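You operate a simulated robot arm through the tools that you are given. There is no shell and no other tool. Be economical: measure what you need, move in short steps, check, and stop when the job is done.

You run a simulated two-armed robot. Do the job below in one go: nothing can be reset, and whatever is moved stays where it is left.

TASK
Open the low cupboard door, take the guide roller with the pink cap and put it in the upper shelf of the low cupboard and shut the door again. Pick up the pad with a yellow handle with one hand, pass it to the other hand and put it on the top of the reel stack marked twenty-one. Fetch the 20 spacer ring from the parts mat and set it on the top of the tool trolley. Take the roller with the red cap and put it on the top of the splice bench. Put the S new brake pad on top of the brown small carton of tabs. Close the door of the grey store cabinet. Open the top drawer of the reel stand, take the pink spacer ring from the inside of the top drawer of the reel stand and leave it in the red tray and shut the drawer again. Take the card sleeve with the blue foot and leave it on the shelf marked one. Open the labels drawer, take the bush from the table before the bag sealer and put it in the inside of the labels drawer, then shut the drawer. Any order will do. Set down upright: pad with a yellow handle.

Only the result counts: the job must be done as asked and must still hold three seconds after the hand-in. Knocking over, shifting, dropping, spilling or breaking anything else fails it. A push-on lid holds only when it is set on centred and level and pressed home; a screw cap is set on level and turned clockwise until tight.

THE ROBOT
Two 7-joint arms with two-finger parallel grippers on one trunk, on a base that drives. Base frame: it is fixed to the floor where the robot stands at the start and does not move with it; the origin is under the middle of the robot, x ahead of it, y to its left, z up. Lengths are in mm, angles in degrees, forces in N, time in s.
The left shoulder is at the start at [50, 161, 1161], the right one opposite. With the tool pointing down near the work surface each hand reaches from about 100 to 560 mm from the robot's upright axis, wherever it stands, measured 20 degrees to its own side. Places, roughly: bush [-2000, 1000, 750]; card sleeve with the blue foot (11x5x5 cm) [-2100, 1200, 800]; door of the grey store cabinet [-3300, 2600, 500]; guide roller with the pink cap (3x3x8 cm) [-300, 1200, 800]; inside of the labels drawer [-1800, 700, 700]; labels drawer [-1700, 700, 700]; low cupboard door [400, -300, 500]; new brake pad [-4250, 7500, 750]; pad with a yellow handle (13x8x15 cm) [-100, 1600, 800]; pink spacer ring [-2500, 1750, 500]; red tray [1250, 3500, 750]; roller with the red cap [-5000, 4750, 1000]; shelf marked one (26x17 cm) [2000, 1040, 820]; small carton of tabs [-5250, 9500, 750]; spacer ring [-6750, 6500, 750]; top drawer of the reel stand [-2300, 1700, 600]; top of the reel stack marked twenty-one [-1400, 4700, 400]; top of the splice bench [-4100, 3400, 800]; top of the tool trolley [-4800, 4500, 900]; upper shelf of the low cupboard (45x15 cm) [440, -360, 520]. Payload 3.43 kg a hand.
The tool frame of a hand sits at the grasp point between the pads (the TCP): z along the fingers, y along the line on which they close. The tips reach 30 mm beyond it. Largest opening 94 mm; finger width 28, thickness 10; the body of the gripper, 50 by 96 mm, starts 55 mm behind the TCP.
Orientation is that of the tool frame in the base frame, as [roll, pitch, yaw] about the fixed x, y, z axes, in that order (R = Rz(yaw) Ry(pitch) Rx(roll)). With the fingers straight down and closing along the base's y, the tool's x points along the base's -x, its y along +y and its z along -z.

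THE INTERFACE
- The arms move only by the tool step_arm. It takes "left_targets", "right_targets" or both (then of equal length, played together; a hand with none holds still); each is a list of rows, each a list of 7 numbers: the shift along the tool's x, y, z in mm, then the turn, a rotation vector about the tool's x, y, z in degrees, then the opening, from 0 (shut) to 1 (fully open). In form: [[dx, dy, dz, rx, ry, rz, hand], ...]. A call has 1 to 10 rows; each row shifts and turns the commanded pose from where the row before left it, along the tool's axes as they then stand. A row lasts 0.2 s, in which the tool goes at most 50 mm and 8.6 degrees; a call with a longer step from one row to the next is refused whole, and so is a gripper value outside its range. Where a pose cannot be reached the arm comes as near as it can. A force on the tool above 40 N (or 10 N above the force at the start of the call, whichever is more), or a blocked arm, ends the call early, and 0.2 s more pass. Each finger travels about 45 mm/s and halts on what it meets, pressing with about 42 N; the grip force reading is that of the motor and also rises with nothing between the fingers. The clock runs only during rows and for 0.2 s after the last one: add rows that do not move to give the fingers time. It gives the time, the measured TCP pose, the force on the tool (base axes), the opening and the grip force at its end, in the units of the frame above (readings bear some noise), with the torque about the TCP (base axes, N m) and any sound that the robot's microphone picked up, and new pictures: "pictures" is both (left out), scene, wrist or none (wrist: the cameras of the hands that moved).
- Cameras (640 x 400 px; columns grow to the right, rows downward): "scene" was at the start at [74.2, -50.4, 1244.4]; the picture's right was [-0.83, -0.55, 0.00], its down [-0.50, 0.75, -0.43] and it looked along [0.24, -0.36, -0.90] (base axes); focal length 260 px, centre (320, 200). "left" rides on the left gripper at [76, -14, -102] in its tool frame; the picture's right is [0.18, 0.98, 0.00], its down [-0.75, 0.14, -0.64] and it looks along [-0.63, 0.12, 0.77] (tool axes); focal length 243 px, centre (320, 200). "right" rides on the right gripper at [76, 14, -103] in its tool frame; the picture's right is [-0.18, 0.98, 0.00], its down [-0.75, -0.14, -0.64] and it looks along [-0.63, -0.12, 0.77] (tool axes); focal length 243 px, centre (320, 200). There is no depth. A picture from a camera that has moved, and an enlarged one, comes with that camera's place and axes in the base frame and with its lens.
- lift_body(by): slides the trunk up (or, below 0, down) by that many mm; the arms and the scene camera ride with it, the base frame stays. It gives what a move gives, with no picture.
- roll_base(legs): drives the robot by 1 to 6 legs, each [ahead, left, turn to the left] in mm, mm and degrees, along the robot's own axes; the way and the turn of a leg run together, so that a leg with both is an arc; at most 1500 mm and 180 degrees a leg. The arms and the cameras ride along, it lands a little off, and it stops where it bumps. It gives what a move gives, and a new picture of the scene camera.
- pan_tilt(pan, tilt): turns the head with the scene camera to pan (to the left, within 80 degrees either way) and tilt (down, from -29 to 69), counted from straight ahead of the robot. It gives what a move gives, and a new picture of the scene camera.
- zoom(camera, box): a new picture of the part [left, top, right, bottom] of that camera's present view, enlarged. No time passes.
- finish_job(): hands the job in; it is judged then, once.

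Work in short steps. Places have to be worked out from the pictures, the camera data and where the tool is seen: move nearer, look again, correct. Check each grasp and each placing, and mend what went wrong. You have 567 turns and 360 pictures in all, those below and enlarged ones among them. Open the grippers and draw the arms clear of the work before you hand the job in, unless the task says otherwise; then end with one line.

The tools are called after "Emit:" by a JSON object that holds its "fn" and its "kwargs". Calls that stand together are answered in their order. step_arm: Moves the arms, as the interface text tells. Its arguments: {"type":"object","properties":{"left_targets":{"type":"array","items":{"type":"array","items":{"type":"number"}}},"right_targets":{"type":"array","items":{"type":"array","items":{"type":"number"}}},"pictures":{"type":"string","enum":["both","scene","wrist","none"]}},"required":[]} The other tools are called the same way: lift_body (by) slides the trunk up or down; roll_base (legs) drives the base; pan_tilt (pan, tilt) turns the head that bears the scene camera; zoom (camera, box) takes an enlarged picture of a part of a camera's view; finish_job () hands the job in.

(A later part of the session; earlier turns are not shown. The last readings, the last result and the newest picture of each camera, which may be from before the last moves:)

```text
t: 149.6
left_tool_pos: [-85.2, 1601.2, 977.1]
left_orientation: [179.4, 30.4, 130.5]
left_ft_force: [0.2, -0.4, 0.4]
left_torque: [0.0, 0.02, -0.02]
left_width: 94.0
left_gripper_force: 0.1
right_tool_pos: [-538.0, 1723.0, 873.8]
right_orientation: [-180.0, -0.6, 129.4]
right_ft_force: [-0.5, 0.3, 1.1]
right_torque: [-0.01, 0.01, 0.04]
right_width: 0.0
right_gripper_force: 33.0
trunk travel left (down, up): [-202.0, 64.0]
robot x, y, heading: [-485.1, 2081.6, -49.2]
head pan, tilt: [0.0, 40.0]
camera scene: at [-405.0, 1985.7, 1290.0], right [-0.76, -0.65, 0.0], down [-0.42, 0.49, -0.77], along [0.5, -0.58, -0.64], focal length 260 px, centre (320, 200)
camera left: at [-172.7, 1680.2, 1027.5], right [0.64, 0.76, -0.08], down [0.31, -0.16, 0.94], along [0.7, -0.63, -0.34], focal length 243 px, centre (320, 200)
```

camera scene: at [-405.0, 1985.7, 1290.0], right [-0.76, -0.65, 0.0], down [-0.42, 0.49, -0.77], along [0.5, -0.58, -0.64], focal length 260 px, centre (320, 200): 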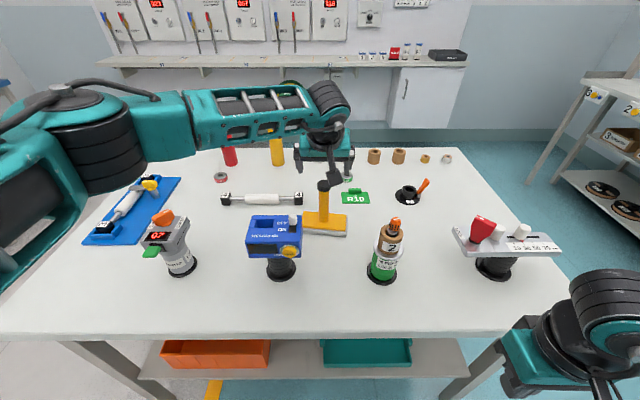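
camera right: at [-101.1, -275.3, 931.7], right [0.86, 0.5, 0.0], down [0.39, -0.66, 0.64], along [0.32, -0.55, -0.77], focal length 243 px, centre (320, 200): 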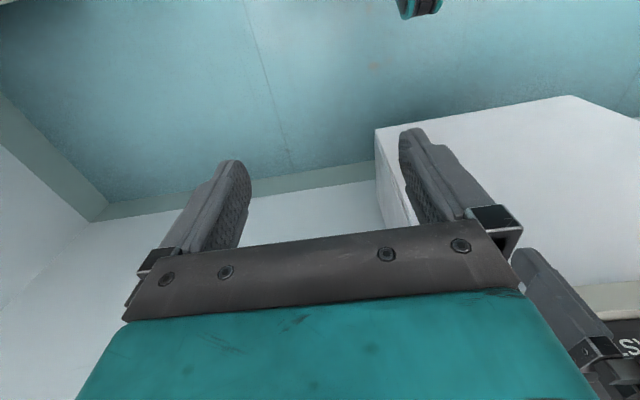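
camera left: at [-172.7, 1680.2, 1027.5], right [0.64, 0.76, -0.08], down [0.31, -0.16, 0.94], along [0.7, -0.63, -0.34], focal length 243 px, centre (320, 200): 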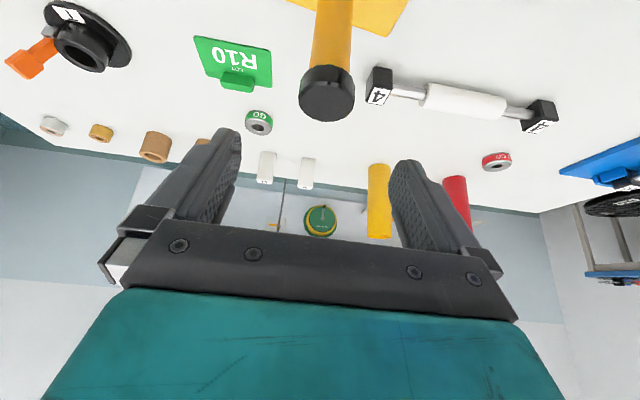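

The handle cap lies right under the TCP. I descend 85 mm so the fingers straddle the yellow handle.

Emit:
{"fn": "step_arm", "kwargs": {"left_targets": [[14.3, 0, 24.5, 0, 0, 0, 1], [14.3, 0, 24.5, 0, 0, 0, 1], [14.3, 0, 24.5, 0, 0, 0, 1]]}}

```text
t: 150.3
left_tool_pos: [-84.7, 1601.6, 892.7]
left_orientation: [179.4, 30.4, 130.4]
left_ft_force: [0.4, 0.9, -0.3]
left_torque: [0.01, 0.01, 0.0]
left_width: 94.0
left_gripper_force: 0.2
right_tool_pos: [-538.5, 1723.5, 873.4]
right_orientation: [180.0, -0.5, 129.4]
right_ft_force: [-0.2, -0.4, -0.2]
right_torque: [0.02, 0.0, 0.02]
right_width: 0.0
right_gripper_force: 33.2
trunk travel left (down, up): [-202.0, 64.0]
robot x, y, heading: [-489.9, 2077.7, -49.4]
head pan, tilt: [0.0, 40.0]
camera scene: at [-404.9, 1986.1, 1290.1], right [-0.76, -0.65, 0.0], down [-0.42, 0.49, -0.77], along [0.5, -0.58, -0.64], focal length 260 px, centre (320, 200)
camera left: at [-172.1, 1681.2, 943.0], right [0.64, 0.76, -0.08], down [0.31, -0.16, 0.94], along [0.7, -0.63, -0.34], focal length 243 px, centre (320, 200)
```

scene: 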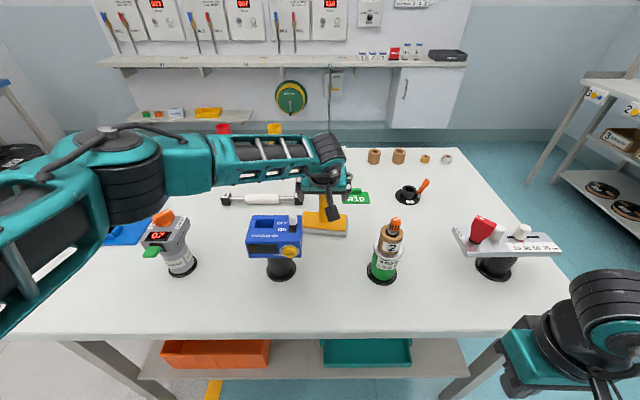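
left: 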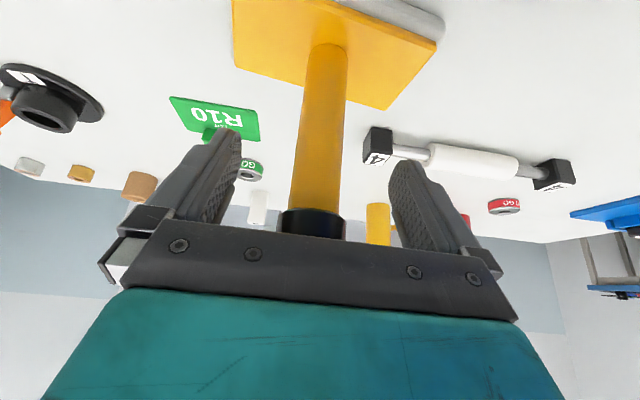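

Aligned on the handle. I go 8 mm lower to stay off the cap, and close.

Emit:
{"fn": "step_arm", "kwargs": {"left_targets": [[4, 0, 7, 0, 0, 0, 1], [0, 0, 0, 0, 0, 0, 0.3], [0, 0, 0, 0, 0, 0, 0], [0, 0, 0, 0, 0, 0, 0], [0, 0, 0, 0, 0, 0, 0], [0, 0, 0, 0, 0, 0, 0]], "pictures": "wrist"}}

```text
t: 151.8
left_tool_pos: [-84.5, 1602.1, 885.4]
left_orientation: [179.4, 30.4, 130.4]
left_ft_force: [0.7, 1.0, 0.1]
left_torque: [0.09, -0.08, 0.03]
left_width: 31.2
left_gripper_force: 38.1
right_tool_pos: [-538.3, 1722.3, 872.7]
right_orientation: [-179.9, -0.6, 129.5]
right_ft_force: [1.2, 0.1, -0.6]
right_torque: [-0.03, 0.01, -0.02]
right_width: 0.0
right_gripper_force: 33.5
trunk travel left (down, up): [-202.0, 64.0]
robot x, y, heading: [-485.7, 2076.9, -49.0]
head pan, tilt: [0.0, 40.0]
camera left: at [-172.1, 1681.7, 935.2], right [0.64, 0.76, -0.08], down [0.31, -0.16, 0.94], along [0.7, -0.63, -0.34], focal length 243 px, centre (320, 200)
```

left: 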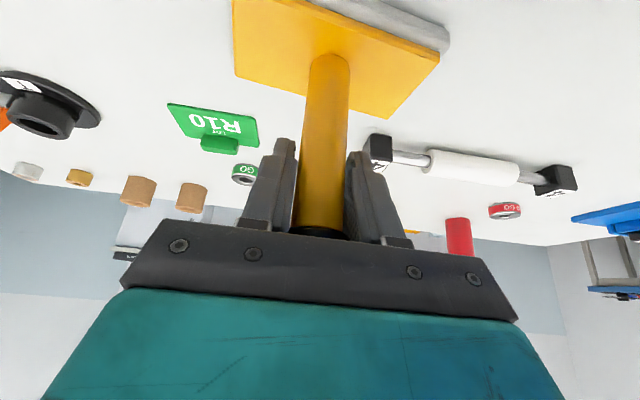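

Gripped (31 mm). I lift with trunk and arm about 185 mm.

Emit:
{"fn": "lift_body", "kwargs": {"by": 62}}

Emit:
{"fn": "step_arm", "kwargs": {"left_targets": [[-15, 0, -26, 0, 0, 0, 0], [-15, 0, -26, 0, 0, 0, 0], [-15, 0, -26, 0, 0, 0, 0], [-15, 0, -26, 0, 0, 0, 0]], "pictures": "scene"}}

```text
t: 152.8
left_tool_pos: [-84.7, 1603.1, 946.5]
left_orientation: [179.4, 30.4, 130.5]
left_ft_force: [-0.3, 0.2, -2.0]
left_torque: [0.01, -0.01, 0.0]
left_width: 31.0
left_gripper_force: 42.3
right_tool_pos: [-537.0, 1724.0, 936.3]
right_orientation: [-180.0, -0.6, 129.3]
right_ft_force: [-0.2, -0.9, 0.0]
right_torque: [-0.02, 0.01, -0.02]
right_width: 0.0
right_gripper_force: 32.9
trunk travel left (down, up): [-264.0, 2.0]
robot x, y, heading: [-484.6, 2080.5, -49.2]
head pan, tilt: [0.0, 40.0]
```

```text
t: 153.8
left_tool_pos: [-86.0, 1602.3, 1068.3]
left_orientation: [179.4, 30.3, 130.5]
left_ft_force: [-0.7, -0.1, -1.5]
left_torque: [0.02, 0.02, -0.02]
left_width: 30.9
left_gripper_force: 42.1
right_tool_pos: [-538.5, 1723.3, 936.1]
right_orientation: [179.9, -0.5, 129.3]
right_ft_force: [-0.7, 0.6, -0.5]
right_torque: [0.02, 0.04, -0.03]
right_width: 0.0
right_gripper_force: 32.9
trunk travel left (down, up): [-264.0, 2.0]
robot x, y, heading: [-485.4, 2077.7, -49.3]
head pan, tilt: [0.0, 40.0]
camera scene: at [-405.1, 1986.3, 1352.1], right [-0.76, -0.65, 0.0], down [-0.42, 0.49, -0.77], along [0.5, -0.58, -0.64], focal length 260 px, centre (320, 200)
```

scene: 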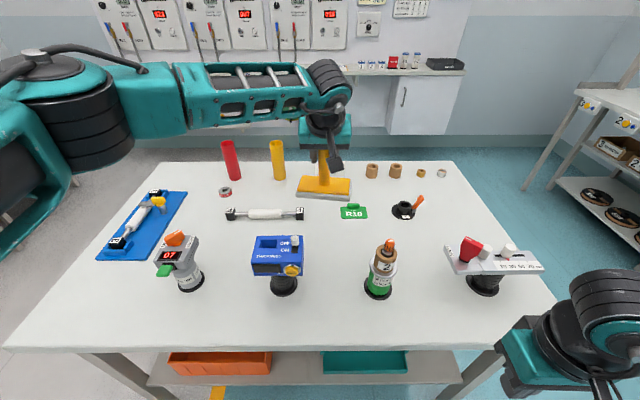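

Lifted clear. I back well away from the table, then bring the left hand in, yawed to the right, to prepare the handover.

Emit:
{"fn": "roll_base", "kwargs": {"legs": [[-600, 0, 0]]}}

Emit:
{"fn": "step_arm", "kwargs": {"left_targets": [[25, 0, -15, 4, 0, 6.93, 0], [25, 0, -15, 4, 0, 6.93, 0], [25, 0, -15, 4, 0, 6.93, 0], [25, 0, -15, 4, 0, 6.93, 0]], "right_targets": [[0, 20, -20, 0, -8.5, 0, 1], [0, 20, -20, 0, -8.5, 0, 1], [0, 20, -20, 0, -8.5, 0, 1], [0, 20, -20, 0, -8.5, 0, 1]], "pictures": "scene"}}

```text
t: 157.2
left_tool_pos: [-476.9, 2053.7, 1068.3]
left_orientation: [179.4, 30.4, 130.3]
left_ft_force: [0.0, -0.4, -2.2]
left_torque: [0.01, -0.04, 0.04]
left_width: 30.8
left_gripper_force: 41.2
right_tool_pos: [-926.5, 2177.0, 935.6]
right_orientation: [-180.0, -0.5, 129.0]
right_ft_force: [0.0, 1.0, -0.4]
right_torque: [0.0, 0.02, 0.0]
right_width: 0.0
right_gripper_force: 33.0
trunk travel left (down, up): [-264.0, 2.0]
robot x, y, heading: [-875.7, 2534.4, -49.3]
head pan, tilt: [0.0, 40.0]
camera scene: at [-793.8, 2438.8, 1352.1], right [-0.76, -0.65, 0.0], down [-0.42, 0.49, -0.77], along [0.5, -0.58, -0.64], focal length 260 px, centre (320, 200)
```

scene: 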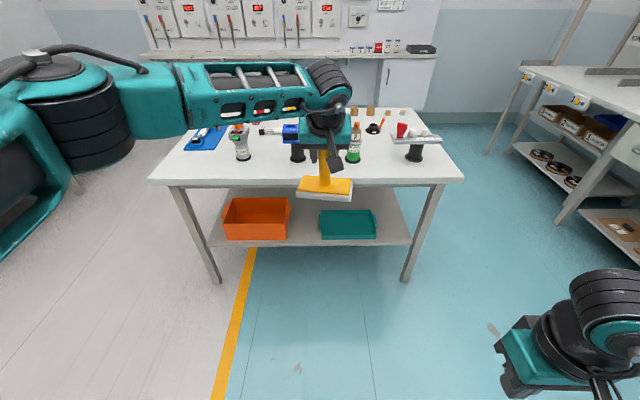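

```text
t: 158.2
left_tool_pos: [-533.4, 2154.5, 1069.4]
left_orientation: [179.3, 30.1, 98.0]
left_ft_force: [-0.5, 0.7, -1.5]
left_torque: [0.04, -0.03, 0.0]
left_width: 30.2
left_gripper_force: 42.2
right_tool_pos: [-804.2, 2156.5, 947.4]
right_orientation: [-180.0, 33.5, 129.0]
right_ft_force: [-0.5, -0.1, 1.1]
right_torque: [0.0, 0.02, 0.01]
right_width: 86.3
right_gripper_force: 0.1
right hand out of reach, approached as far as the arm can: row 1, 2, 3, 4
trunk travel left (down, up): [-264.0, 2.0]
robot x, y, heading: [-875.6, 2531.6, -49.3]
head pan, tilt: [0.0, 40.0]
camera scene: at [-792.9, 2439.2, 1352.1], right [-0.76, -0.65, 0.0], down [-0.42, 0.49, -0.77], along [0.5, -0.58, -0.64], focal length 260 px, centre (320, 200)
```

scene: 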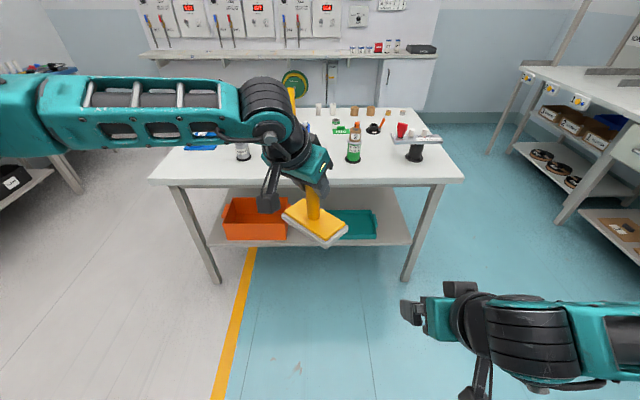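

Left holds the pad at about 510 ahead, 13 left, z 1069. I bring the right hand up toward its lower handle from the right, tilted 45° and then yawed left.

Emit:
{"fn": "step_arm", "kwargs": {"right_targets": [[-30, 36, 0, 0, -3, 0, 1], [-30, 36, 0, 0, -3, 0, 1], [-30, 36, 0, 0, -3, 0, 1], [-30, 36, 0, 0, -3, 0, 1], [0, 0, 0, -5.8, 0, -5.8, 1], [0, 0, 0, -5.8, 0, -5.8, 1], [0, 0, 0, -5.8, 0, -5.8, 1], [0, 0, 0, -5.8, 0, -5.8, 1]]}}

```text
t: 159.9
left_tool_pos: [-533.4, 2155.0, 1070.4]
left_orientation: [179.2, 30.1, 98.2]
left_ft_force: [0.2, 1.3, -1.0]
left_torque: [0.0, -0.02, 0.0]
left_width: 30.1
left_gripper_force: 41.7
right_tool_pos: [-634.6, 2172.4, 1020.3]
right_orientation: [-179.5, 45.3, 162.4]
right_ft_force: [0.3, -0.4, -0.8]
right_torque: [0.03, -0.05, -0.01]
right_width: 94.1
right_gripper_force: 0.1
trunk travel left (down, up): [-264.0, 2.0]
robot x, y, heading: [-873.7, 2532.1, -49.4]
head pan, tilt: [0.0, 40.0]
camera scene: at [-793.7, 2438.5, 1352.1], right [-0.76, -0.65, 0.0], down [-0.42, 0.49, -0.77], along [0.5, -0.58, -0.64], focal length 260 px, centre (320, 200)
camera right: at [-748.7, 2225.3, 1037.3], right [0.43, 0.9, 0.13], down [0.03, -0.15, 0.99], along [0.9, -0.42, -0.09], focal length 243 px, centre (320, 200)
```

scene: 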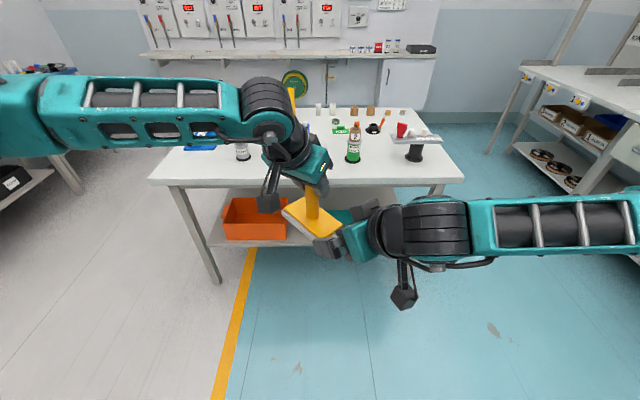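
right: 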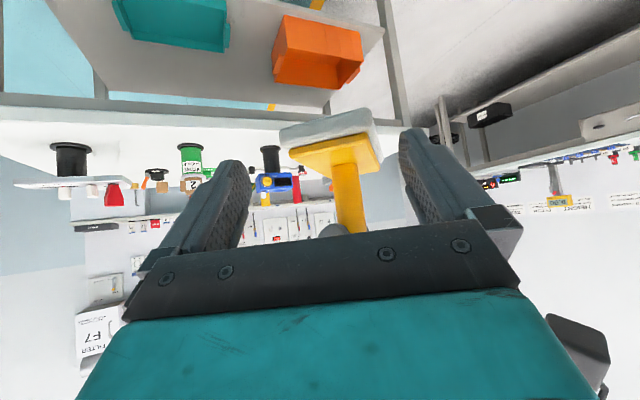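

Aligned; to keep both hands' fingers from interfering I take the handle with the right fingertips, low. I advance ~88 mm.

Emit:
{"fn": "step_arm", "kwargs": {"right_targets": [[-22.5, 4.7, 19, 0, 0, 0, 1], [-22.5, 4.7, 19, 0, 0, 0, 1], [-22.5, 4.7, 19, 0, 0, 0, 1]]}}

```text
t: 160.8
left_tool_pos: [-519.3, 2155.2, 1071.4]
left_orientation: [178.3, 30.3, 99.2]
left_ft_force: [1.8, -1.1, -0.7]
left_torque: [0.0, 0.11, -0.03]
left_width: 30.1
left_gripper_force: 42.1
right_tool_pos: [-556.2, 2157.8, 1022.1]
right_orientation: [-179.4, 44.3, 161.9]
right_ft_force: [0.1, 0.7, 0.1]
right_torque: [0.0, -0.11, 0.04]
right_width: 94.2
right_gripper_force: 0.1
trunk travel left (down, up): [-264.0, 2.0]
robot x, y, heading: [-873.7, 2531.9, -49.6]
head pan, tilt: [0.0, 40.0]
stopped in row 3 (left hand): the force on the tool passed its limit (the readings are from after the stop); the commanded pose is now the measured one
camera scene: at [-793.3, 2438.6, 1352.0], right [-0.76, -0.65, 0.0], down [-0.42, 0.49, -0.77], along [0.5, -0.58, -0.64], focal length 260 px, centre (320, 200)
camera right: at [-670.4, 2211.3, 1041.2], right [0.44, 0.89, 0.12], down [0.04, -0.15, 0.99], along [0.9, -0.43, -0.1], focal length 243 px, centre (320, 200)
```

scene: 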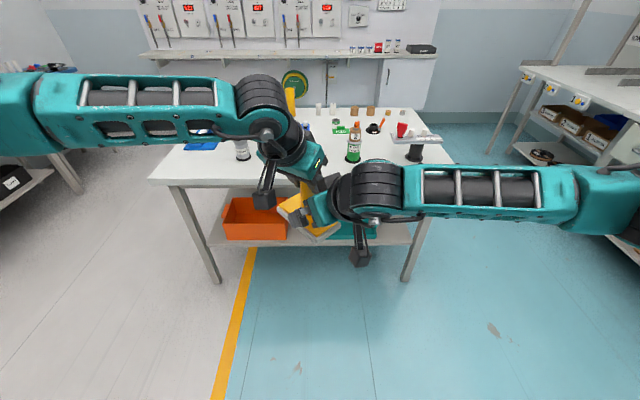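
right: 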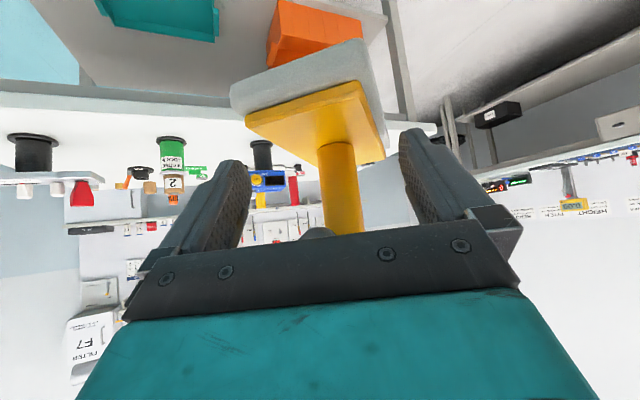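

The right fingertips met the pad's base, and room on the handle is too tight. Better: set the pad on the free strip at the table's edge, let the right hand take it low on the handle, and then pass it to the left at the top. I withdraw the right hand and square the left.

Emit:
{"fn": "step_arm", "kwargs": {"right_targets": [[20, 0, -28, 0, 0, 0, 1], [20, 0, -28, 0, 0, 0, 1], [20, -20, -28, 0, 0, 0, 1], [20, -30, -20, 0, 0, 0, 1], [0, -40, 0, 0, 0, 0, 1], [0, -40, 0, 0, 0, 0, 1]], "pictures": "none"}}

Emit:
{"fn": "step_arm", "kwargs": {"left_targets": [[0, 0, 0, -4, 0, -6.93, 0], [0, 0, 0, -4, 0, -6.93, 0], [0, 0, 0, -4, 0, -6.93, 0], [0, 0, 0, -4, 0, -6.93, 0]], "pictures": "scene"}}

```text
t: 162.2
left_tool_pos: [-520.9, 2155.8, 1072.5]
left_orientation: [178.2, 30.4, 99.2]
left_ft_force: [0.0, -0.3, -2.3]
left_torque: [-0.04, -0.02, 0.0]
left_width: 30.2
left_gripper_force: 41.6
right_tool_pos: [-721.6, 2073.4, 1040.5]
right_orientation: [-179.5, 44.5, 161.8]
right_ft_force: [0.3, 0.3, 0.0]
right_torque: [-0.02, -0.01, 0.02]
right_width: 93.9
right_gripper_force: 0.0
trunk travel left (down, up): [-264.0, 2.0]
robot x, y, heading: [-873.9, 2534.9, -49.4]
head pan, tilt: [0.0, 40.0]
```

```text
t: 163.2
left_tool_pos: [-519.7, 2153.9, 1071.5]
left_orientation: [178.8, 31.1, 131.6]
left_ft_force: [-0.2, 0.4, -1.3]
left_torque: [0.03, 0.02, -0.04]
left_width: 30.1
left_gripper_force: 41.8
right_tool_pos: [-720.4, 2074.8, 1040.4]
right_orientation: [-179.4, 44.5, 161.8]
right_ft_force: [-0.8, 0.4, -0.4]
right_torque: [0.01, 0.01, 0.01]
right_width: 93.9
right_gripper_force: 0.1
trunk travel left (down, up): [-264.0, 2.0]
robot x, y, heading: [-877.4, 2532.0, -49.3]
head pan, tilt: [0.0, 40.0]
camera scene: at [-793.7, 2438.4, 1352.1], right [-0.76, -0.65, 0.0], down [-0.42, 0.49, -0.77], along [0.5, -0.58, -0.64], focal length 260 px, centre (320, 200)
```

scene: 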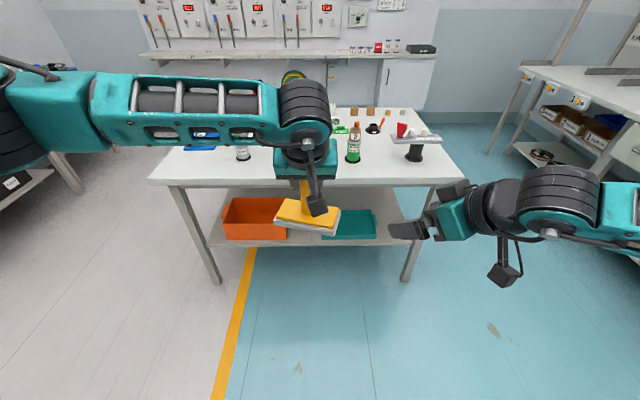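

The pad swivelled slightly in the grip, which setting down will fix. I drive forward so the pad is above the free strip at the table's edge.

Emit:
{"fn": "roll_base", "kwargs": {"legs": [[460, -45, 0]]}}

Emit:
{"fn": "step_arm", "kwargs": {"left_targets": [[0, 0, 0, 0, 0, 0, 0]], "pictures": "wrist"}}

```text
t: 165.9
left_tool_pos: [-255.6, 1780.6, 1069.6]
left_orientation: [178.7, 31.1, 131.5]
left_ft_force: [0.3, -0.3, -1.4]
left_torque: [0.02, 0.02, 0.01]
left_width: 30.4
left_gripper_force: 42.1
right_tool_pos: [-456.9, 1699.4, 1040.3]
right_orientation: [-179.5, 44.3, 162.0]
right_ft_force: [0.3, -0.1, -0.3]
right_torque: [0.05, 0.01, 0.01]
right_width: 94.0
right_gripper_force: 0.0
trunk travel left (down, up): [-264.0, 2.0]
robot x, y, heading: [-608.3, 2158.9, -49.2]
head pan, tilt: [0.0, 40.0]
camera scene: at [-530.6, 2062.9, 1352.0], right [-0.76, -0.65, 0.0], down [-0.42, 0.49, -0.77], along [0.5, -0.58, -0.64], focal length 260 px, centre (320, 200)
```

scene: 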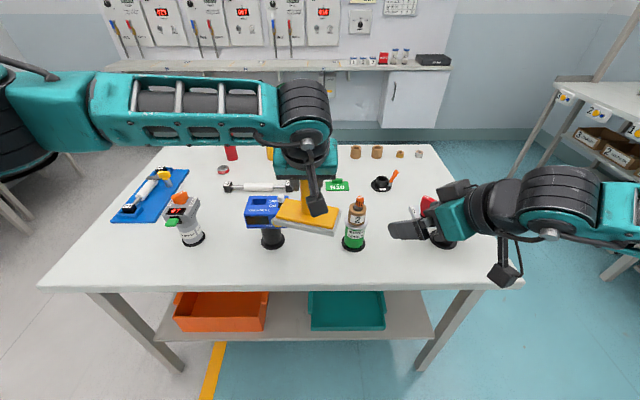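

```text
t: 166.3
left_tool_pos: [-255.4, 1780.6, 1071.2]
left_orientation: [178.6, 31.1, 131.6]
left_ft_force: [-0.2, 0.1, -1.7]
left_torque: [0.03, 0.02, 0.01]
left_width: 29.9
left_gripper_force: 42.0
right_tool_pos: [-456.6, 1699.0, 1039.7]
right_orientation: [-179.4, 44.3, 162.0]
right_ft_force: [-0.5, -0.6, 0.1]
right_torque: [0.02, 0.01, 0.0]
right_width: 93.8
right_gripper_force: 0.0
trunk travel left (down, up): [-264.0, 2.0]
robot x, y, heading: [-613.9, 2156.6, -49.5]
head pan, tilt: [0.0, 40.0]
camera left: at [-346.1, 1857.1, 1119.9], right [0.62, 0.78, -0.08], down [0.3, -0.15, 0.94], along [0.72, -0.61, -0.33], focal length 243 px, centre (320, 200)
```

left: 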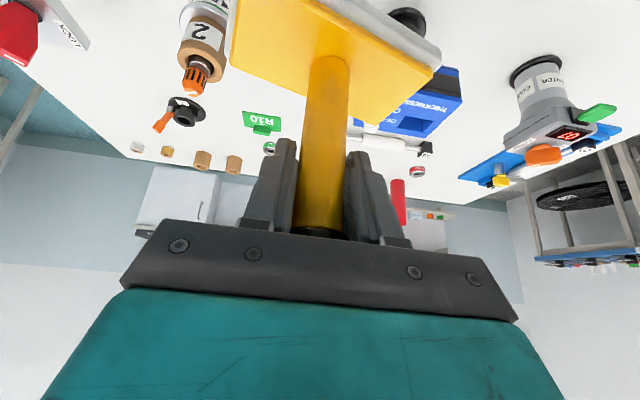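

Pad is 45 mm in from the edge; I shift 15 mm inward and lower the trunk 170 mm.

Emit:
{"fn": "step_arm", "kwargs": {"left_targets": [[-13, 0, 8, 0, 0, 0, 0]], "pictures": "none"}}

Emit:
{"fn": "lift_body", "kwargs": {"by": -170}}

Emit:
{"fn": "step_arm", "kwargs": {"left_targets": [[2, 0, 3.5, 0, 0, 0, 0], [2, 0, 3.5, 0, 0, 0, 0], [2, 0, 3.5, 0, 0, 0, 0]], "pictures": "both"}}

```text
t: 166.7
left_tool_pos: [-246.3, 1767.9, 1071.1]
left_orientation: [178.7, 30.9, 131.7]
left_ft_force: [-0.5, 0.3, -1.5]
left_torque: [-0.01, 0.0, -0.01]
left_width: 30.0
left_gripper_force: 42.4
right_tool_pos: [-456.5, 1700.1, 1041.6]
right_orientation: [-179.4, 44.4, 162.0]
right_ft_force: [-0.3, -0.5, 0.6]
right_torque: [0.03, 0.02, 0.03]
right_width: 93.9
right_gripper_force: 0.1
trunk travel left (down, up): [-264.0, 2.0]
robot x, y, heading: [-617.2, 2157.0, -49.6]
head pan, tilt: [0.0, 40.0]
```

```text
t: 168.6
left_tool_pos: [-247.0, 1769.1, 900.5]
left_orientation: [178.7, 31.2, 131.6]
left_ft_force: [0.4, 0.1, -1.2]
left_torque: [0.04, 0.02, 0.0]
left_width: 30.3
left_gripper_force: 41.8
right_tool_pos: [-456.8, 1699.2, 870.0]
right_orientation: [-179.4, 44.5, 161.9]
right_ft_force: [-0.1, 0.5, -0.2]
right_torque: [-0.04, -0.01, 0.02]
right_width: 93.8
right_gripper_force: 0.1
trunk travel left (down, up): [-94.0, 172.0]
robot x, y, heading: [-611.4, 2157.4, -49.4]
head pan, tilt: [0.0, 40.0]
```

```text
t: 169.4
left_tool_pos: [-246.3, 1768.7, 889.1]
left_orientation: [178.7, 31.1, 131.6]
left_ft_force: [1.3, -0.2, -0.5]
left_torque: [-0.01, -0.01, 0.0]
left_width: 30.0
left_gripper_force: 42.2
right_tool_pos: [-457.9, 1699.4, 869.7]
right_orientation: [-179.4, 44.5, 162.0]
right_ft_force: [-0.1, 0.3, -0.9]
right_torque: [-0.02, 0.02, 0.01]
right_width: 93.9
right_gripper_force: 0.0
trunk travel left (down, up): [-94.0, 172.0]
robot x, y, heading: [-612.2, 2152.9, -49.2]
head pan, tilt: [0.0, 40.0]
camera scene: at [-530.8, 2063.3, 1182.1], right [-0.76, -0.65, 0.0], down [-0.42, 0.49, -0.77], along [0.5, -0.58, -0.64], focal length 260 px, centre (320, 200)
camera left: at [-335.9, 1845.7, 937.6], right [0.62, 0.78, -0.08], down [0.3, -0.15, 0.94], along [0.72, -0.61, -0.33], focal length 243 px, centre (320, 200)
```

scene: 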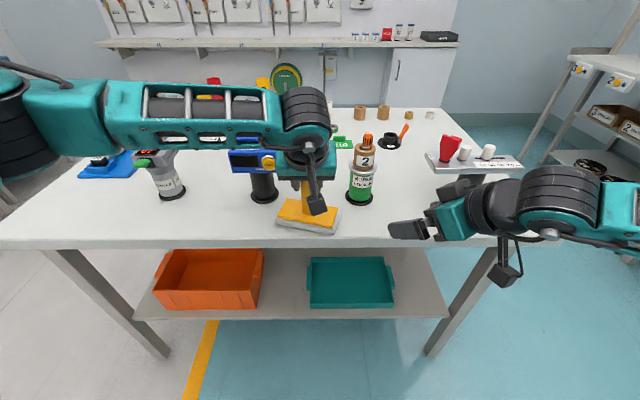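
left: 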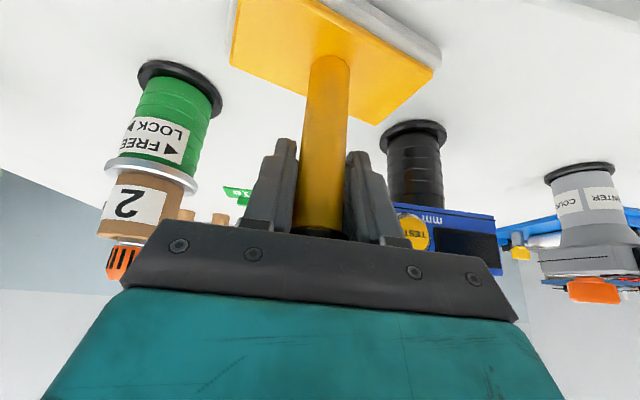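

Almost down; continue lowering until contact.

Emit:
{"fn": "step_arm", "kwargs": {"left_targets": [[1, 0, 1.8, 0, 0, 0, 0], [1, 0, 1.8, 0, 0, 0, 0], [1, 0, 1.8, 0, 0, 0, 0], [1, 0, 1.8, 0, 0, 0, 0], [0, 0, 0, 0, 0, 0, 0]], "pictures": "none"}}

```text
t: 170.6
left_tool_pos: [-244.3, 1767.5, 885.5]
left_orientation: [178.8, 31.6, 131.9]
left_ft_force: [4.7, 0.8, 26.3]
left_torque: [0.36, 0.93, -0.18]
left_width: 30.0
left_gripper_force: 42.1
right_tool_pos: [-457.3, 1700.8, 872.2]
right_orientation: [-179.2, 44.5, 162.1]
right_ft_force: [-0.3, 0.7, 1.0]
right_torque: [-0.01, -0.01, 0.0]
right_width: 93.8
right_gripper_force: 0.0
trunk travel left (down, up): [-94.0, 172.0]
robot x, y, heading: [-615.7, 2158.1, -49.2]
head pan, tilt: [0.0, 40.0]
```

Contact at 26 N. I release and lift the left hand straight up off the handle, moving it left out of the way.

Emit:
{"fn": "step_arm", "kwargs": {"left_targets": [[0, 0, 0, 0, 0, 0, 0.5], [0, 0, 0, 0, 0, 0, 0.9], [0, 0, 0, 0, 0, 0, 0.9], [0, 0, 0, 0, 0, 0, 0.9], [-18, 0, -31, 0, 0, 0, 0.9], [-18, 0, -31, 0, 0, 0, 0.9], [-18, 0, -31, 0, 0, 0, 0.9], [0, 40, 0, 0, 0, 0, 0.9], [0, 40, 0, 0, 0, 0, 0.9], [0, 40, 0, 0, 0, 0, 0.9]], "pictures": "scene"}}

```text
t: 172.8
left_tool_pos: [-159.0, 1851.6, 989.7]
left_orientation: [178.7, 31.2, 131.6]
left_ft_force: [0.1, -0.6, 0.1]
left_torque: [-0.02, -0.01, -0.06]
left_width: 84.4
left_gripper_force: 0.0
right_tool_pos: [-456.2, 1699.7, 871.9]
right_orientation: [-179.4, 44.4, 162.1]
right_ft_force: [0.3, -0.7, 0.5]
right_torque: [0.02, -0.01, 0.03]
right_width: 93.9
right_gripper_force: 0.1
trunk travel left (down, up): [-94.0, 172.0]
robot x, y, heading: [-610.9, 2156.7, -49.5]
head pan, tilt: [0.0, 40.0]
camera scene: at [-530.7, 2063.6, 1182.1], right [-0.76, -0.65, 0.0], down [-0.42, 0.49, -0.77], along [0.5, -0.58, -0.64], focal length 260 px, centre (320, 200)
```

scene: 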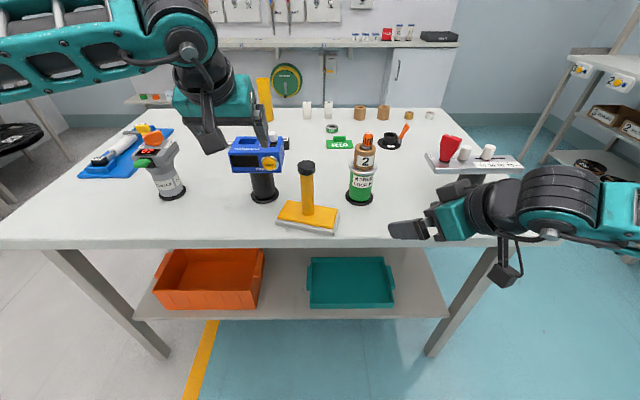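

Pad stands upright on the strip. I bring the right hand in line with the handle, low.

Emit:
{"fn": "step_arm", "kwargs": {"right_targets": [[-6.5, 32.5, 14.7, 0, 0, 0, 1], [-6.5, 32.5, 14.7, 0, 0, 0, 1], [-6.5, 32.5, 14.7, 0, 0, 0, 1], [-6.5, 32.5, 14.7, 0, 0, 0, 1]], "pictures": "wrist"}}

```text
t: 173.8
left_tool_pos: [-159.8, 1850.5, 989.4]
left_orientation: [178.7, 31.0, 131.6]
left_ft_force: [-0.8, 0.4, 0.3]
left_torque: [0.01, 0.05, 0.0]
left_width: 84.3
left_gripper_force: 0.0
right_tool_pos: [-359.8, 1805.4, 845.4]
right_orientation: [-179.5, 44.5, 162.0]
right_ft_force: [-0.5, 0.4, -0.3]
right_torque: [-0.01, 0.03, 0.0]
right_width: 94.1
right_gripper_force: 0.1
trunk travel left (down, up): [-94.0, 172.0]
robot x, y, heading: [-607.5, 2156.3, -49.1]
head pan, tilt: [0.0, 40.0]
camera right: at [-473.6, 1858.2, 865.1], right [0.44, 0.89, 0.12], down [0.04, -0.15, 0.99], along [0.9, -0.43, -0.1], focal length 243 px, centre (320, 200)
```

right: 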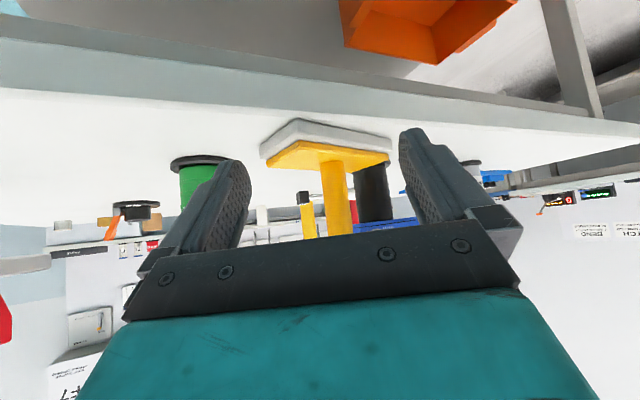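

Handle is dead ahead at 120 mm. I advance 110 mm so the fingertips straddle it.

Emit:
{"fn": "step_arm", "kwargs": {"right_targets": [[-27, 0, 25, 0, 0, 0, 1], [-27, 0, 25, 0, 0, 0, 1], [-27, 0, 25, 0, 0, 0, 1]], "pictures": "both"}}

```text
t: 174.6
left_tool_pos: [-159.2, 1850.3, 988.7]
left_orientation: [178.6, 31.1, 131.6]
left_ft_force: [-0.4, -0.2, 0.0]
left_torque: [-0.01, 0.01, 0.04]
left_width: 84.8
left_gripper_force: 0.0
right_tool_pos: [-254.5, 1769.0, 849.8]
right_orientation: [-179.4, 44.4, 162.0]
right_ft_force: [-0.2, -0.4, -0.4]
right_torque: [0.02, -0.02, -0.02]
right_width: 93.8
right_gripper_force: 0.0
trunk travel left (down, up): [-94.0, 172.0]
robot x, y, heading: [-613.5, 2154.0, -49.1]
head pan, tilt: [0.0, 40.0]
camera scene: at [-530.7, 2063.4, 1182.1], right [-0.76, -0.65, 0.0], down [-0.42, 0.49, -0.77], along [0.5, -0.58, -0.64], focal length 260 px, centre (320, 200)
camera right: at [-368.6, 1822.8, 868.6], right [0.43, 0.89, 0.12], down [0.04, -0.15, 0.99], along [0.9, -0.42, -0.1], focal length 243 px, centre (320, 200)
```

scene: 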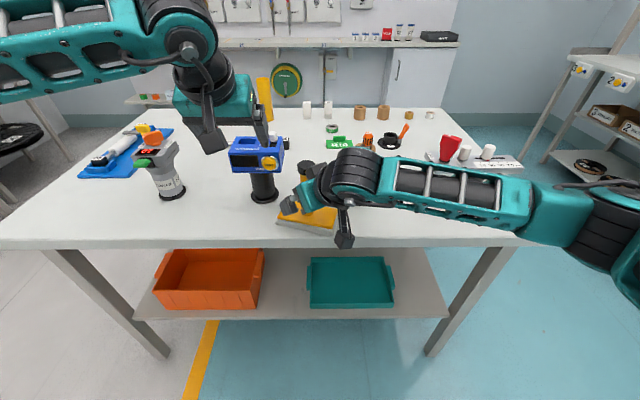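
right: 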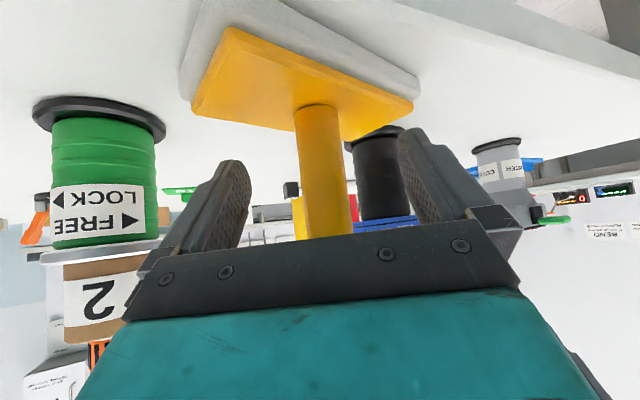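

Handle is centred between the right fingers. I close.

Emit:
{"fn": "step_arm", "kwargs": {"right_targets": [[0, 0, 0, 0, 0, 0, 0.5], [0, 0, 0, 0, 0, 0, 0.2], [0, 0, 0, 0, 0, 0, 0], [0, 0, 0, 0, 0, 0, 0], [0, 0, 0, 0, 0, 0, 0], [0, 0, 0, 0, 0, 0, 0]], "pictures": "wrist"}}

```text
t: 176.0
left_tool_pos: [-159.1, 1850.0, 988.8]
left_orientation: [178.7, 31.0, 131.7]
left_ft_force: [0.2, -1.0, 0.3]
left_torque: [-0.01, -0.01, -0.02]
left_width: 84.5
left_gripper_force: 0.0
right_tool_pos: [-253.4, 1769.6, 849.5]
right_orientation: [-179.4, 44.5, 162.0]
right_ft_force: [0.0, -0.6, 0.7]
right_torque: [0.11, -0.08, 0.06]
right_width: 30.4
right_gripper_force: 42.1
trunk travel left (down, up): [-94.0, 172.0]
robot x, y, heading: [-608.8, 2159.0, -49.4]
head pan, tilt: [0.0, 40.0]
camera right: at [-369.0, 1823.0, 868.7], right [0.43, 0.89, 0.12], down [0.04, -0.16, 0.99], along [0.9, -0.42, -0.1], focal length 243 px, centre (320, 200)
```

right: 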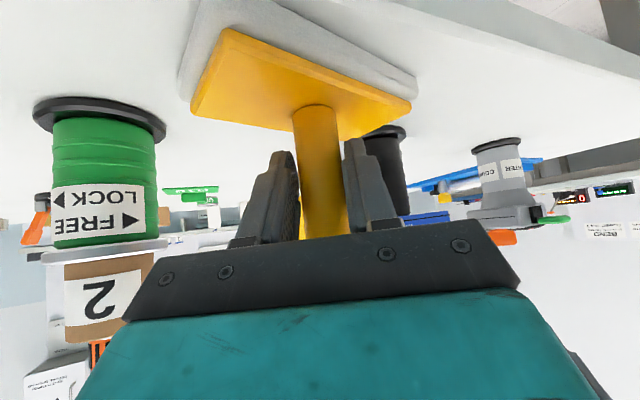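

Gripped firmly. I lift 60 mm, and rotate the left hand nearly vertical and slightly yawed so it can take the handle's top without touching the right hand.

Emit:
{"fn": "lift_body", "kwargs": {"by": 60}}

Emit:
{"fn": "step_arm", "kwargs": {"left_targets": [[0, 0, 0, 0, 7.7, 0, 0.7], [0, 0, 0, 0, 7.7, 0, 0.6], [0, 0, 0, 0, 7.7, 0, 0.6], [0, 0, 0, 1.2, 0, 8.4, 0.6], [0, 0, 0, 1.2, 0, 8.4, 0.6]], "pictures": "both"}}

```text
t: 177.0
left_tool_pos: [-159.5, 1850.3, 1049.4]
left_orientation: [178.7, 31.0, 131.7]
left_ft_force: [0.0, 0.0, 0.1]
left_torque: [-0.01, -0.02, -0.03]
left_width: 84.6
left_gripper_force: 0.1
right_tool_pos: [-254.7, 1769.8, 909.8]
right_orientation: [-179.5, 44.5, 162.0]
right_ft_force: [0.0, 0.4, -1.4]
right_torque: [0.01, 0.02, -0.03]
right_width: 30.4
right_gripper_force: 41.9
trunk travel left (down, up): [-154.0, 112.0]
robot x, y, heading: [-611.2, 2157.2, -49.4]
head pan, tilt: [0.0, 40.0]
```

```text
t: 178.2
left_tool_pos: [-159.4, 1849.9, 1048.8]
left_orientation: [179.0, 7.7, 114.9]
left_ft_force: [0.4, -0.5, -1.0]
left_torque: [0.03, -0.03, 0.02]
left_width: 56.3
left_gripper_force: 0.1
right_tool_pos: [-254.4, 1769.4, 909.3]
right_orientation: [-179.4, 44.3, 162.0]
right_ft_force: [-0.4, -0.2, -1.2]
right_torque: [0.01, 0.04, -0.01]
right_width: 30.3
right_gripper_force: 42.1
trunk travel left (down, up): [-154.0, 112.0]
robot x, y, heading: [-612.4, 2154.1, -49.3]
head pan, tilt: [0.0, 40.0]
camera scene: at [-530.8, 2063.3, 1242.1], right [-0.76, -0.65, 0.0], down [-0.42, 0.49, -0.77], along [0.5, -0.58, -0.64], focal length 260 px, centre (320, 200)
camera left: at [-210.7, 1923.4, 1140.7], right [0.81, 0.58, -0.01], down [0.4, -0.54, 0.74], along [0.43, -0.6, -0.67], focal length 243 px, centre (320, 200)
```

scene: 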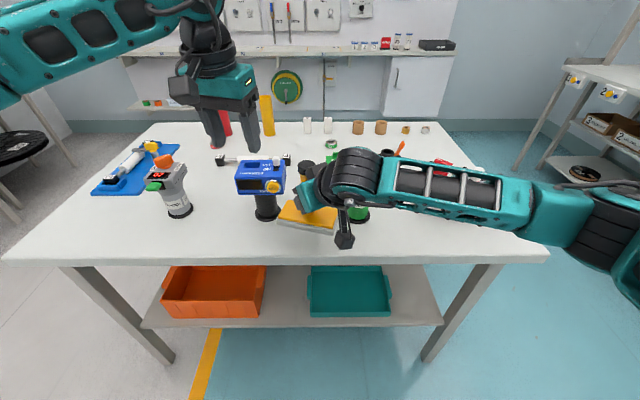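
left: 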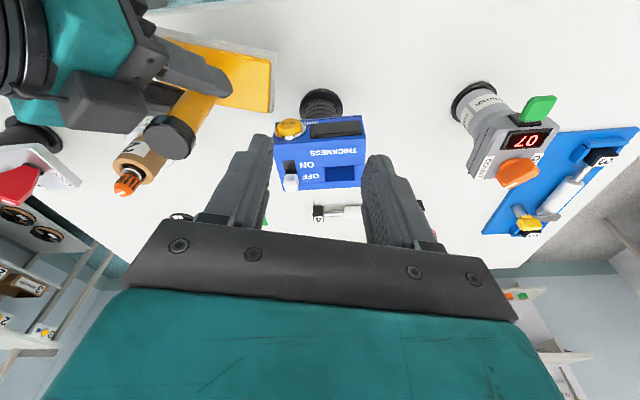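

Cap located at (-243,1770). I move the left hand above it, still high.

Emit:
{"fn": "step_arm", "kwargs": {"left_targets": [[-12, -37, 1.7, 0, 0, 0, 0.6], [-12, -37, 1.7, 0, 0, 0, 0.6], [-12, -36, 1.7, 0, 0, 0, 0.6]], "pictures": "both"}}

```text
t: 179.0
left_tool_pos: [-242.6, 1768.4, 1047.0]
left_orientation: [178.9, 7.7, 115.0]
left_ft_force: [0.4, -0.2, -0.8]
left_torque: [0.0, -0.01, 0.0]
left_width: 56.5
left_gripper_force: 0.1
right_tool_pos: [-255.2, 1769.5, 908.6]
right_orientation: [-179.5, 44.5, 162.0]
right_ft_force: [0.2, -0.3, -1.7]
right_torque: [0.0, -0.03, 0.0]
right_width: 30.3
right_gripper_force: 42.2
trunk travel left (down, up): [-154.0, 112.0]
robot x, y, heading: [-615.2, 2157.4, -49.1]
head pan, tilt: [0.0, 40.0]
camera scene: at [-531.3, 2063.0, 1242.1], right [-0.76, -0.65, 0.0], down [-0.42, 0.49, -0.77], along [0.5, -0.58, -0.64], focal length 260 px, centre (320, 200)
camera left: at [-295.7, 1842.2, 1138.5], right [0.81, 0.58, -0.01], down [0.4, -0.54, 0.74], along [0.43, -0.6, -0.67], focal length 243 px, centre (320, 200)
```

scene: 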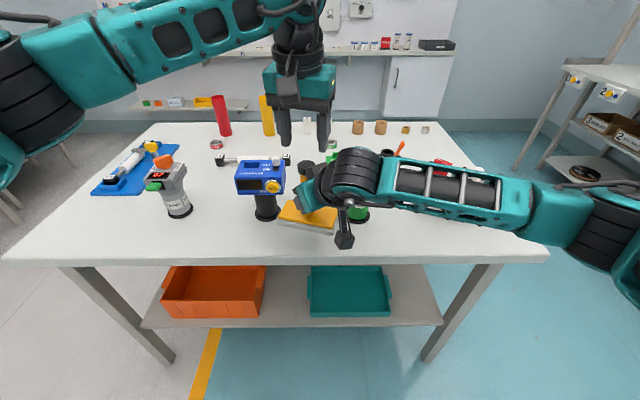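
left: 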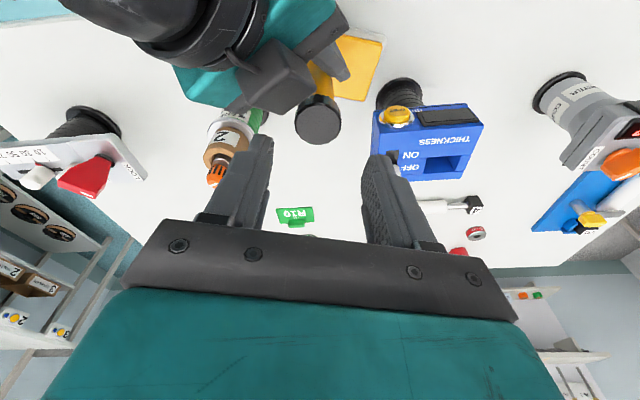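

I yaw the left hand a bit (+12°) and narrow it to 42 mm, so that its finger clears the right gripper body while descending over the cap.

Emit:
{"fn": "step_arm", "kwargs": {"left_targets": [[2, -1, 0, -0.8, 0, -5.95, 0.45], [0, 0, 0, -0.8, 0, -5.95, 0.45], [2.7, 0, 20, 0, 0, 0, 0.45]], "pictures": "wrist"}}

```text
t: 179.8
left_tool_pos: [-244.6, 1770.7, 1025.8]
left_orientation: [179.0, 7.9, 127.2]
left_ft_force: [-1.1, -0.5, -0.5]
left_torque: [0.01, -0.01, 0.03]
left_width: 42.4
left_gripper_force: 0.1
right_tool_pos: [-255.5, 1769.2, 909.6]
right_orientation: [-179.5, 44.5, 162.0]
right_ft_force: [0.4, -0.4, -0.8]
right_torque: [0.0, 0.06, 0.03]
right_width: 30.2
right_gripper_force: 41.8
trunk travel left (down, up): [-154.0, 112.0]
robot x, y, heading: [-610.8, 2159.6, -49.6]
head pan, tilt: [0.0, 40.0]
camera left: at [-311.1, 1832.4, 1117.7], right [0.67, 0.74, -0.01], down [0.5, -0.45, 0.74], along [0.55, -0.5, -0.67], focal length 243 px, centre (320, 200)
```

left: 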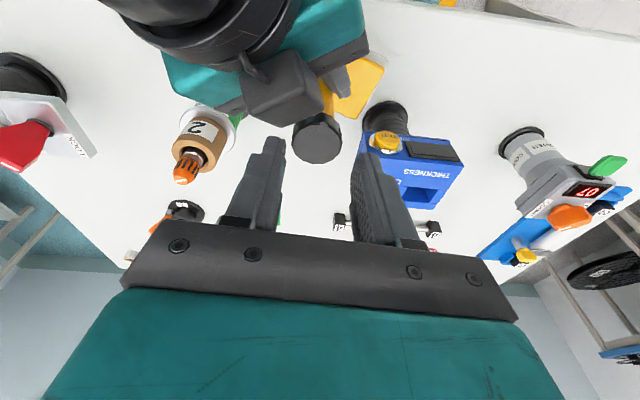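

Cap is centred under the fingers. I descend step by step.

Emit:
{"fn": "step_arm", "kwargs": {"left_targets": [[2, 0, 14, 0, 0, 0, 0.45], [2, 0, 14, 0, 0, 0, 0.45], [1.5, 0, 11, 0, 0, 0, 0.45]], "pictures": "wrist"}}

```text
t: 180.6
left_tool_pos: [-241.3, 1769.9, 993.4]
left_orientation: [179.3, 8.8, 127.6]
left_ft_force: [17.2, -20.2, 29.1]
left_torque: [-0.5, 0.58, 0.7]
left_width: 41.2
left_gripper_force: 0.1
right_tool_pos: [-256.6, 1773.4, 903.2]
right_orientation: [-179.6, 43.5, 162.3]
right_ft_force: [-18.1, 19.4, -29.6]
right_torque: [-1.11, -1.6, -0.47]
right_width: 30.1
right_gripper_force: 41.9
trunk travel left (down, up): [-154.0, 112.0]
robot x, y, heading: [-612.8, 2157.8, -49.3]
head pan, tilt: [0.0, 40.0]
camera left: at [-308.5, 1832.3, 1082.1], right [0.67, 0.75, -0.02], down [0.5, -0.43, 0.75], along [0.55, -0.51, -0.66], focal length 243 px, centre (320, 200)
```

left: 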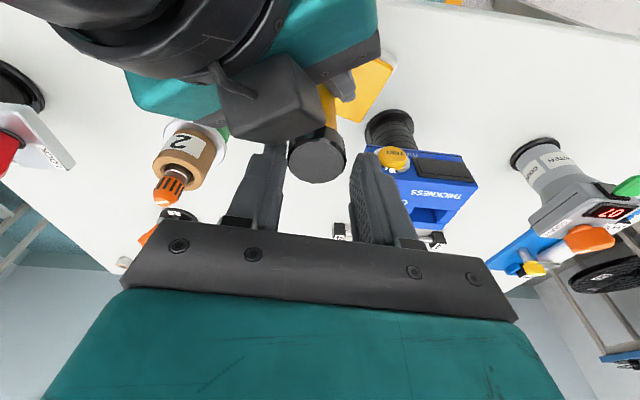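

The left finger met the right gripper's front block. I go back up, yaw the left hand nearly parallel to the right one and lean it slightly back, which clears fingers and camera.

Emit:
{"fn": "step_arm", "kwargs": {"left_targets": [[-3, 0, -25, 0, 0, 0, 0.45], [-5, 0, -38, 0, 0, 0, 0.45], [0, 0, 0, -0.94, 0, -6.7, 0.45], [0, 0, 0, -0.94, 0, -6.7, 0.45], [0, 0, 0, -0.94, 0, -6.7, 0.45], [0, 0, 0, -0.94, 0, -6.7, 0.45], [0, 0, 0, 0, 7, 0, 0.45], [0, 0, 0, 0, 7, 0, 0.45]], "pictures": "both"}}

```text
t: 181.1
left_tool_pos: [-237.7, 1771.9, 1008.2]
left_orientation: [178.2, 8.2, 127.9]
left_ft_force: [2.7, -2.2, -1.3]
left_torque: [0.0, 0.0, 0.06]
left_width: 42.0
left_gripper_force: 0.0
right_tool_pos: [-250.4, 1776.2, 918.3]
right_orientation: [-179.8, 45.7, 163.0]
right_ft_force: [-1.4, 1.3, -1.5]
right_torque: [-0.13, -0.16, -0.06]
right_width: 30.0
right_gripper_force: 42.0
trunk travel left (down, up): [-154.0, 112.0]
robot x, y, heading: [-610.0, 2158.2, -49.5]
head pan, tilt: [0.0, 40.0]
stopped in row 2 (left hand): the force on the tool passed its limit (the readings are from after the stop); the commanded pose is now the measured one
camera scene: at [-530.8, 2063.3, 1242.0], right [-0.76, -0.65, 0.0], down [-0.42, 0.49, -0.77], along [0.5, -0.58, -0.64], focal length 260 px, centre (320, 200)
camera left: at [-306.0, 1832.4, 1098.4], right [0.66, 0.75, 0.0], down [0.5, -0.44, 0.75], along [0.56, -0.49, -0.66], focal length 243 px, centre (320, 200)
```

scene: 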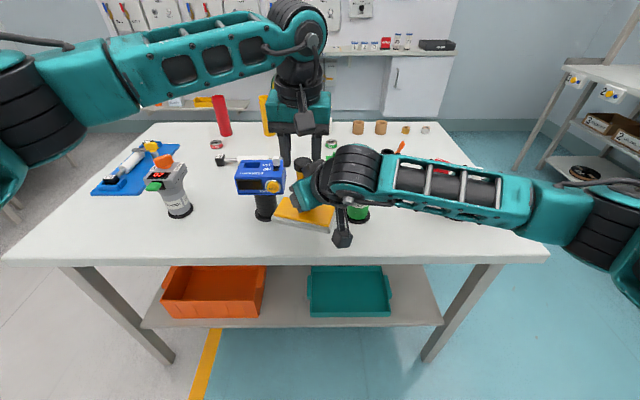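
left: 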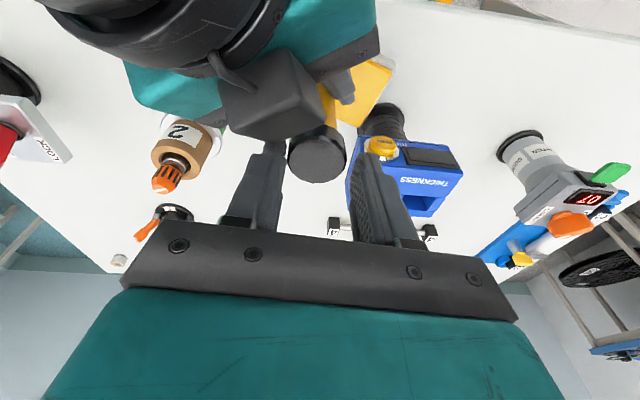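

The finger seems wedged beside the cap; I ease it up in small steps.

Emit:
{"fn": "step_arm", "kwargs": {"left_targets": [[-0.7, 1, -5, 0, 0, 0, 0.47], [-0.7, 1, -5, 0, 0, 0, 0.47], [-0.7, 0, -5, 0, 0, 0, 0.47], [-0.7, 0, -5, 0, 0, 0, 0.47], [-1.4, 0, -10, 0, 0, 0, 0.47], [-2, 0, -15, 0, 0, 0, 0.47]], "pictures": "wrist"}}

```text
t: 182.5
left_tool_pos: [-237.9, 1774.1, 1054.2]
left_orientation: [178.2, 8.3, 127.8]
left_ft_force: [0.2, -0.2, -0.1]
left_torque: [0.01, -0.03, 0.05]
left_width: 44.0
left_gripper_force: 0.0
right_tool_pos: [-250.1, 1776.2, 918.3]
right_orientation: [-179.8, 45.8, 162.9]
right_ft_force: [0.3, -0.6, -0.8]
right_torque: [0.01, 0.02, 0.02]
right_width: 30.3
right_gripper_force: 42.2
trunk travel left (down, up): [-154.0, 112.0]
robot x, y, heading: [-613.8, 2158.4, -49.5]
head pan, tilt: [0.0, 40.0]
camera left: at [-306.1, 1833.2, 1144.8], right [0.66, 0.75, 0.0], down [0.5, -0.44, 0.75], along [0.56, -0.49, -0.66], focal length 243 px, centre (320, 200)
```

left: 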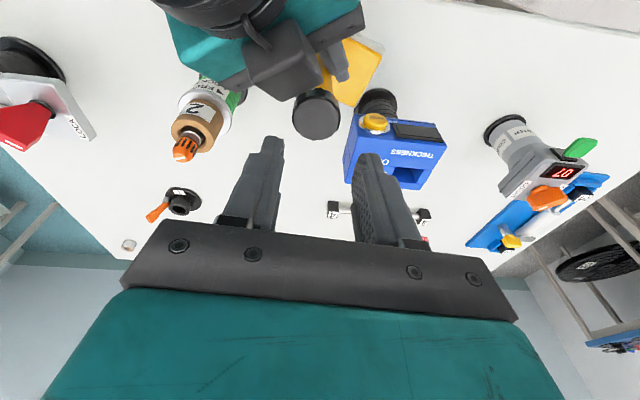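

Freed. Now I yaw the left hand +27° and lean it back 14° at this height.

Emit:
{"fn": "step_arm", "kwargs": {"left_targets": [[0, 0, 0, -0.94, 0, -6.7, 0.5], [0, 0, 0, -0.94, 0, -6.7, 0.5], [0, 0, 0, -0.94, 0, -6.7, 0.5], [0, 0, 0, -0.94, 0, -6.7, 0.5], [0, 0, 0, 0, 7, 0, 0.5], [0, 0, 0, 0, 7, 0, 0.5]], "pictures": "wrist"}}

```text
t: 183.9
left_tool_pos: [-239.1, 1773.8, 1053.3]
left_orientation: [178.4, -5.1, 155.3]
left_ft_force: [-0.4, -0.3, -0.6]
left_torque: [-0.04, -0.04, 0.01]
left_width: 47.0
left_gripper_force: 0.1
right_tool_pos: [-250.8, 1775.5, 917.8]
right_orientation: [-179.9, 45.7, 162.9]
right_ft_force: [-0.3, 0.0, -1.6]
right_torque: [0.01, 0.01, -0.01]
right_width: 30.3
right_gripper_force: 42.4
trunk travel left (down, up): [-154.0, 112.0]
robot x, y, heading: [-614.8, 2160.1, -49.4]
head pan, tilt: [0.0, 40.0]
camera left: at [-305.1, 1785.1, 1162.4], right [0.25, 0.97, 0.04], down [0.79, -0.22, 0.58], along [0.57, -0.11, -0.82], focal length 243 px, centre (320, 200)
```

left: 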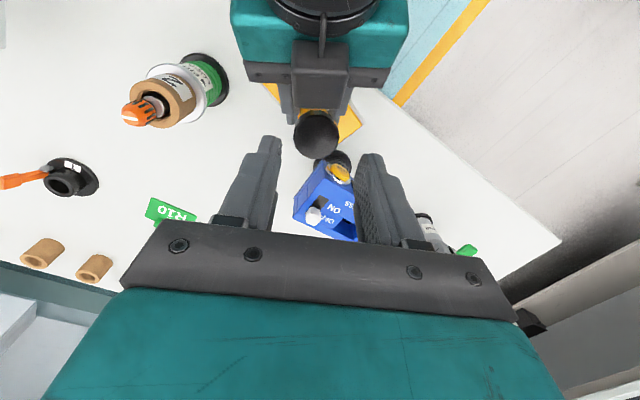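

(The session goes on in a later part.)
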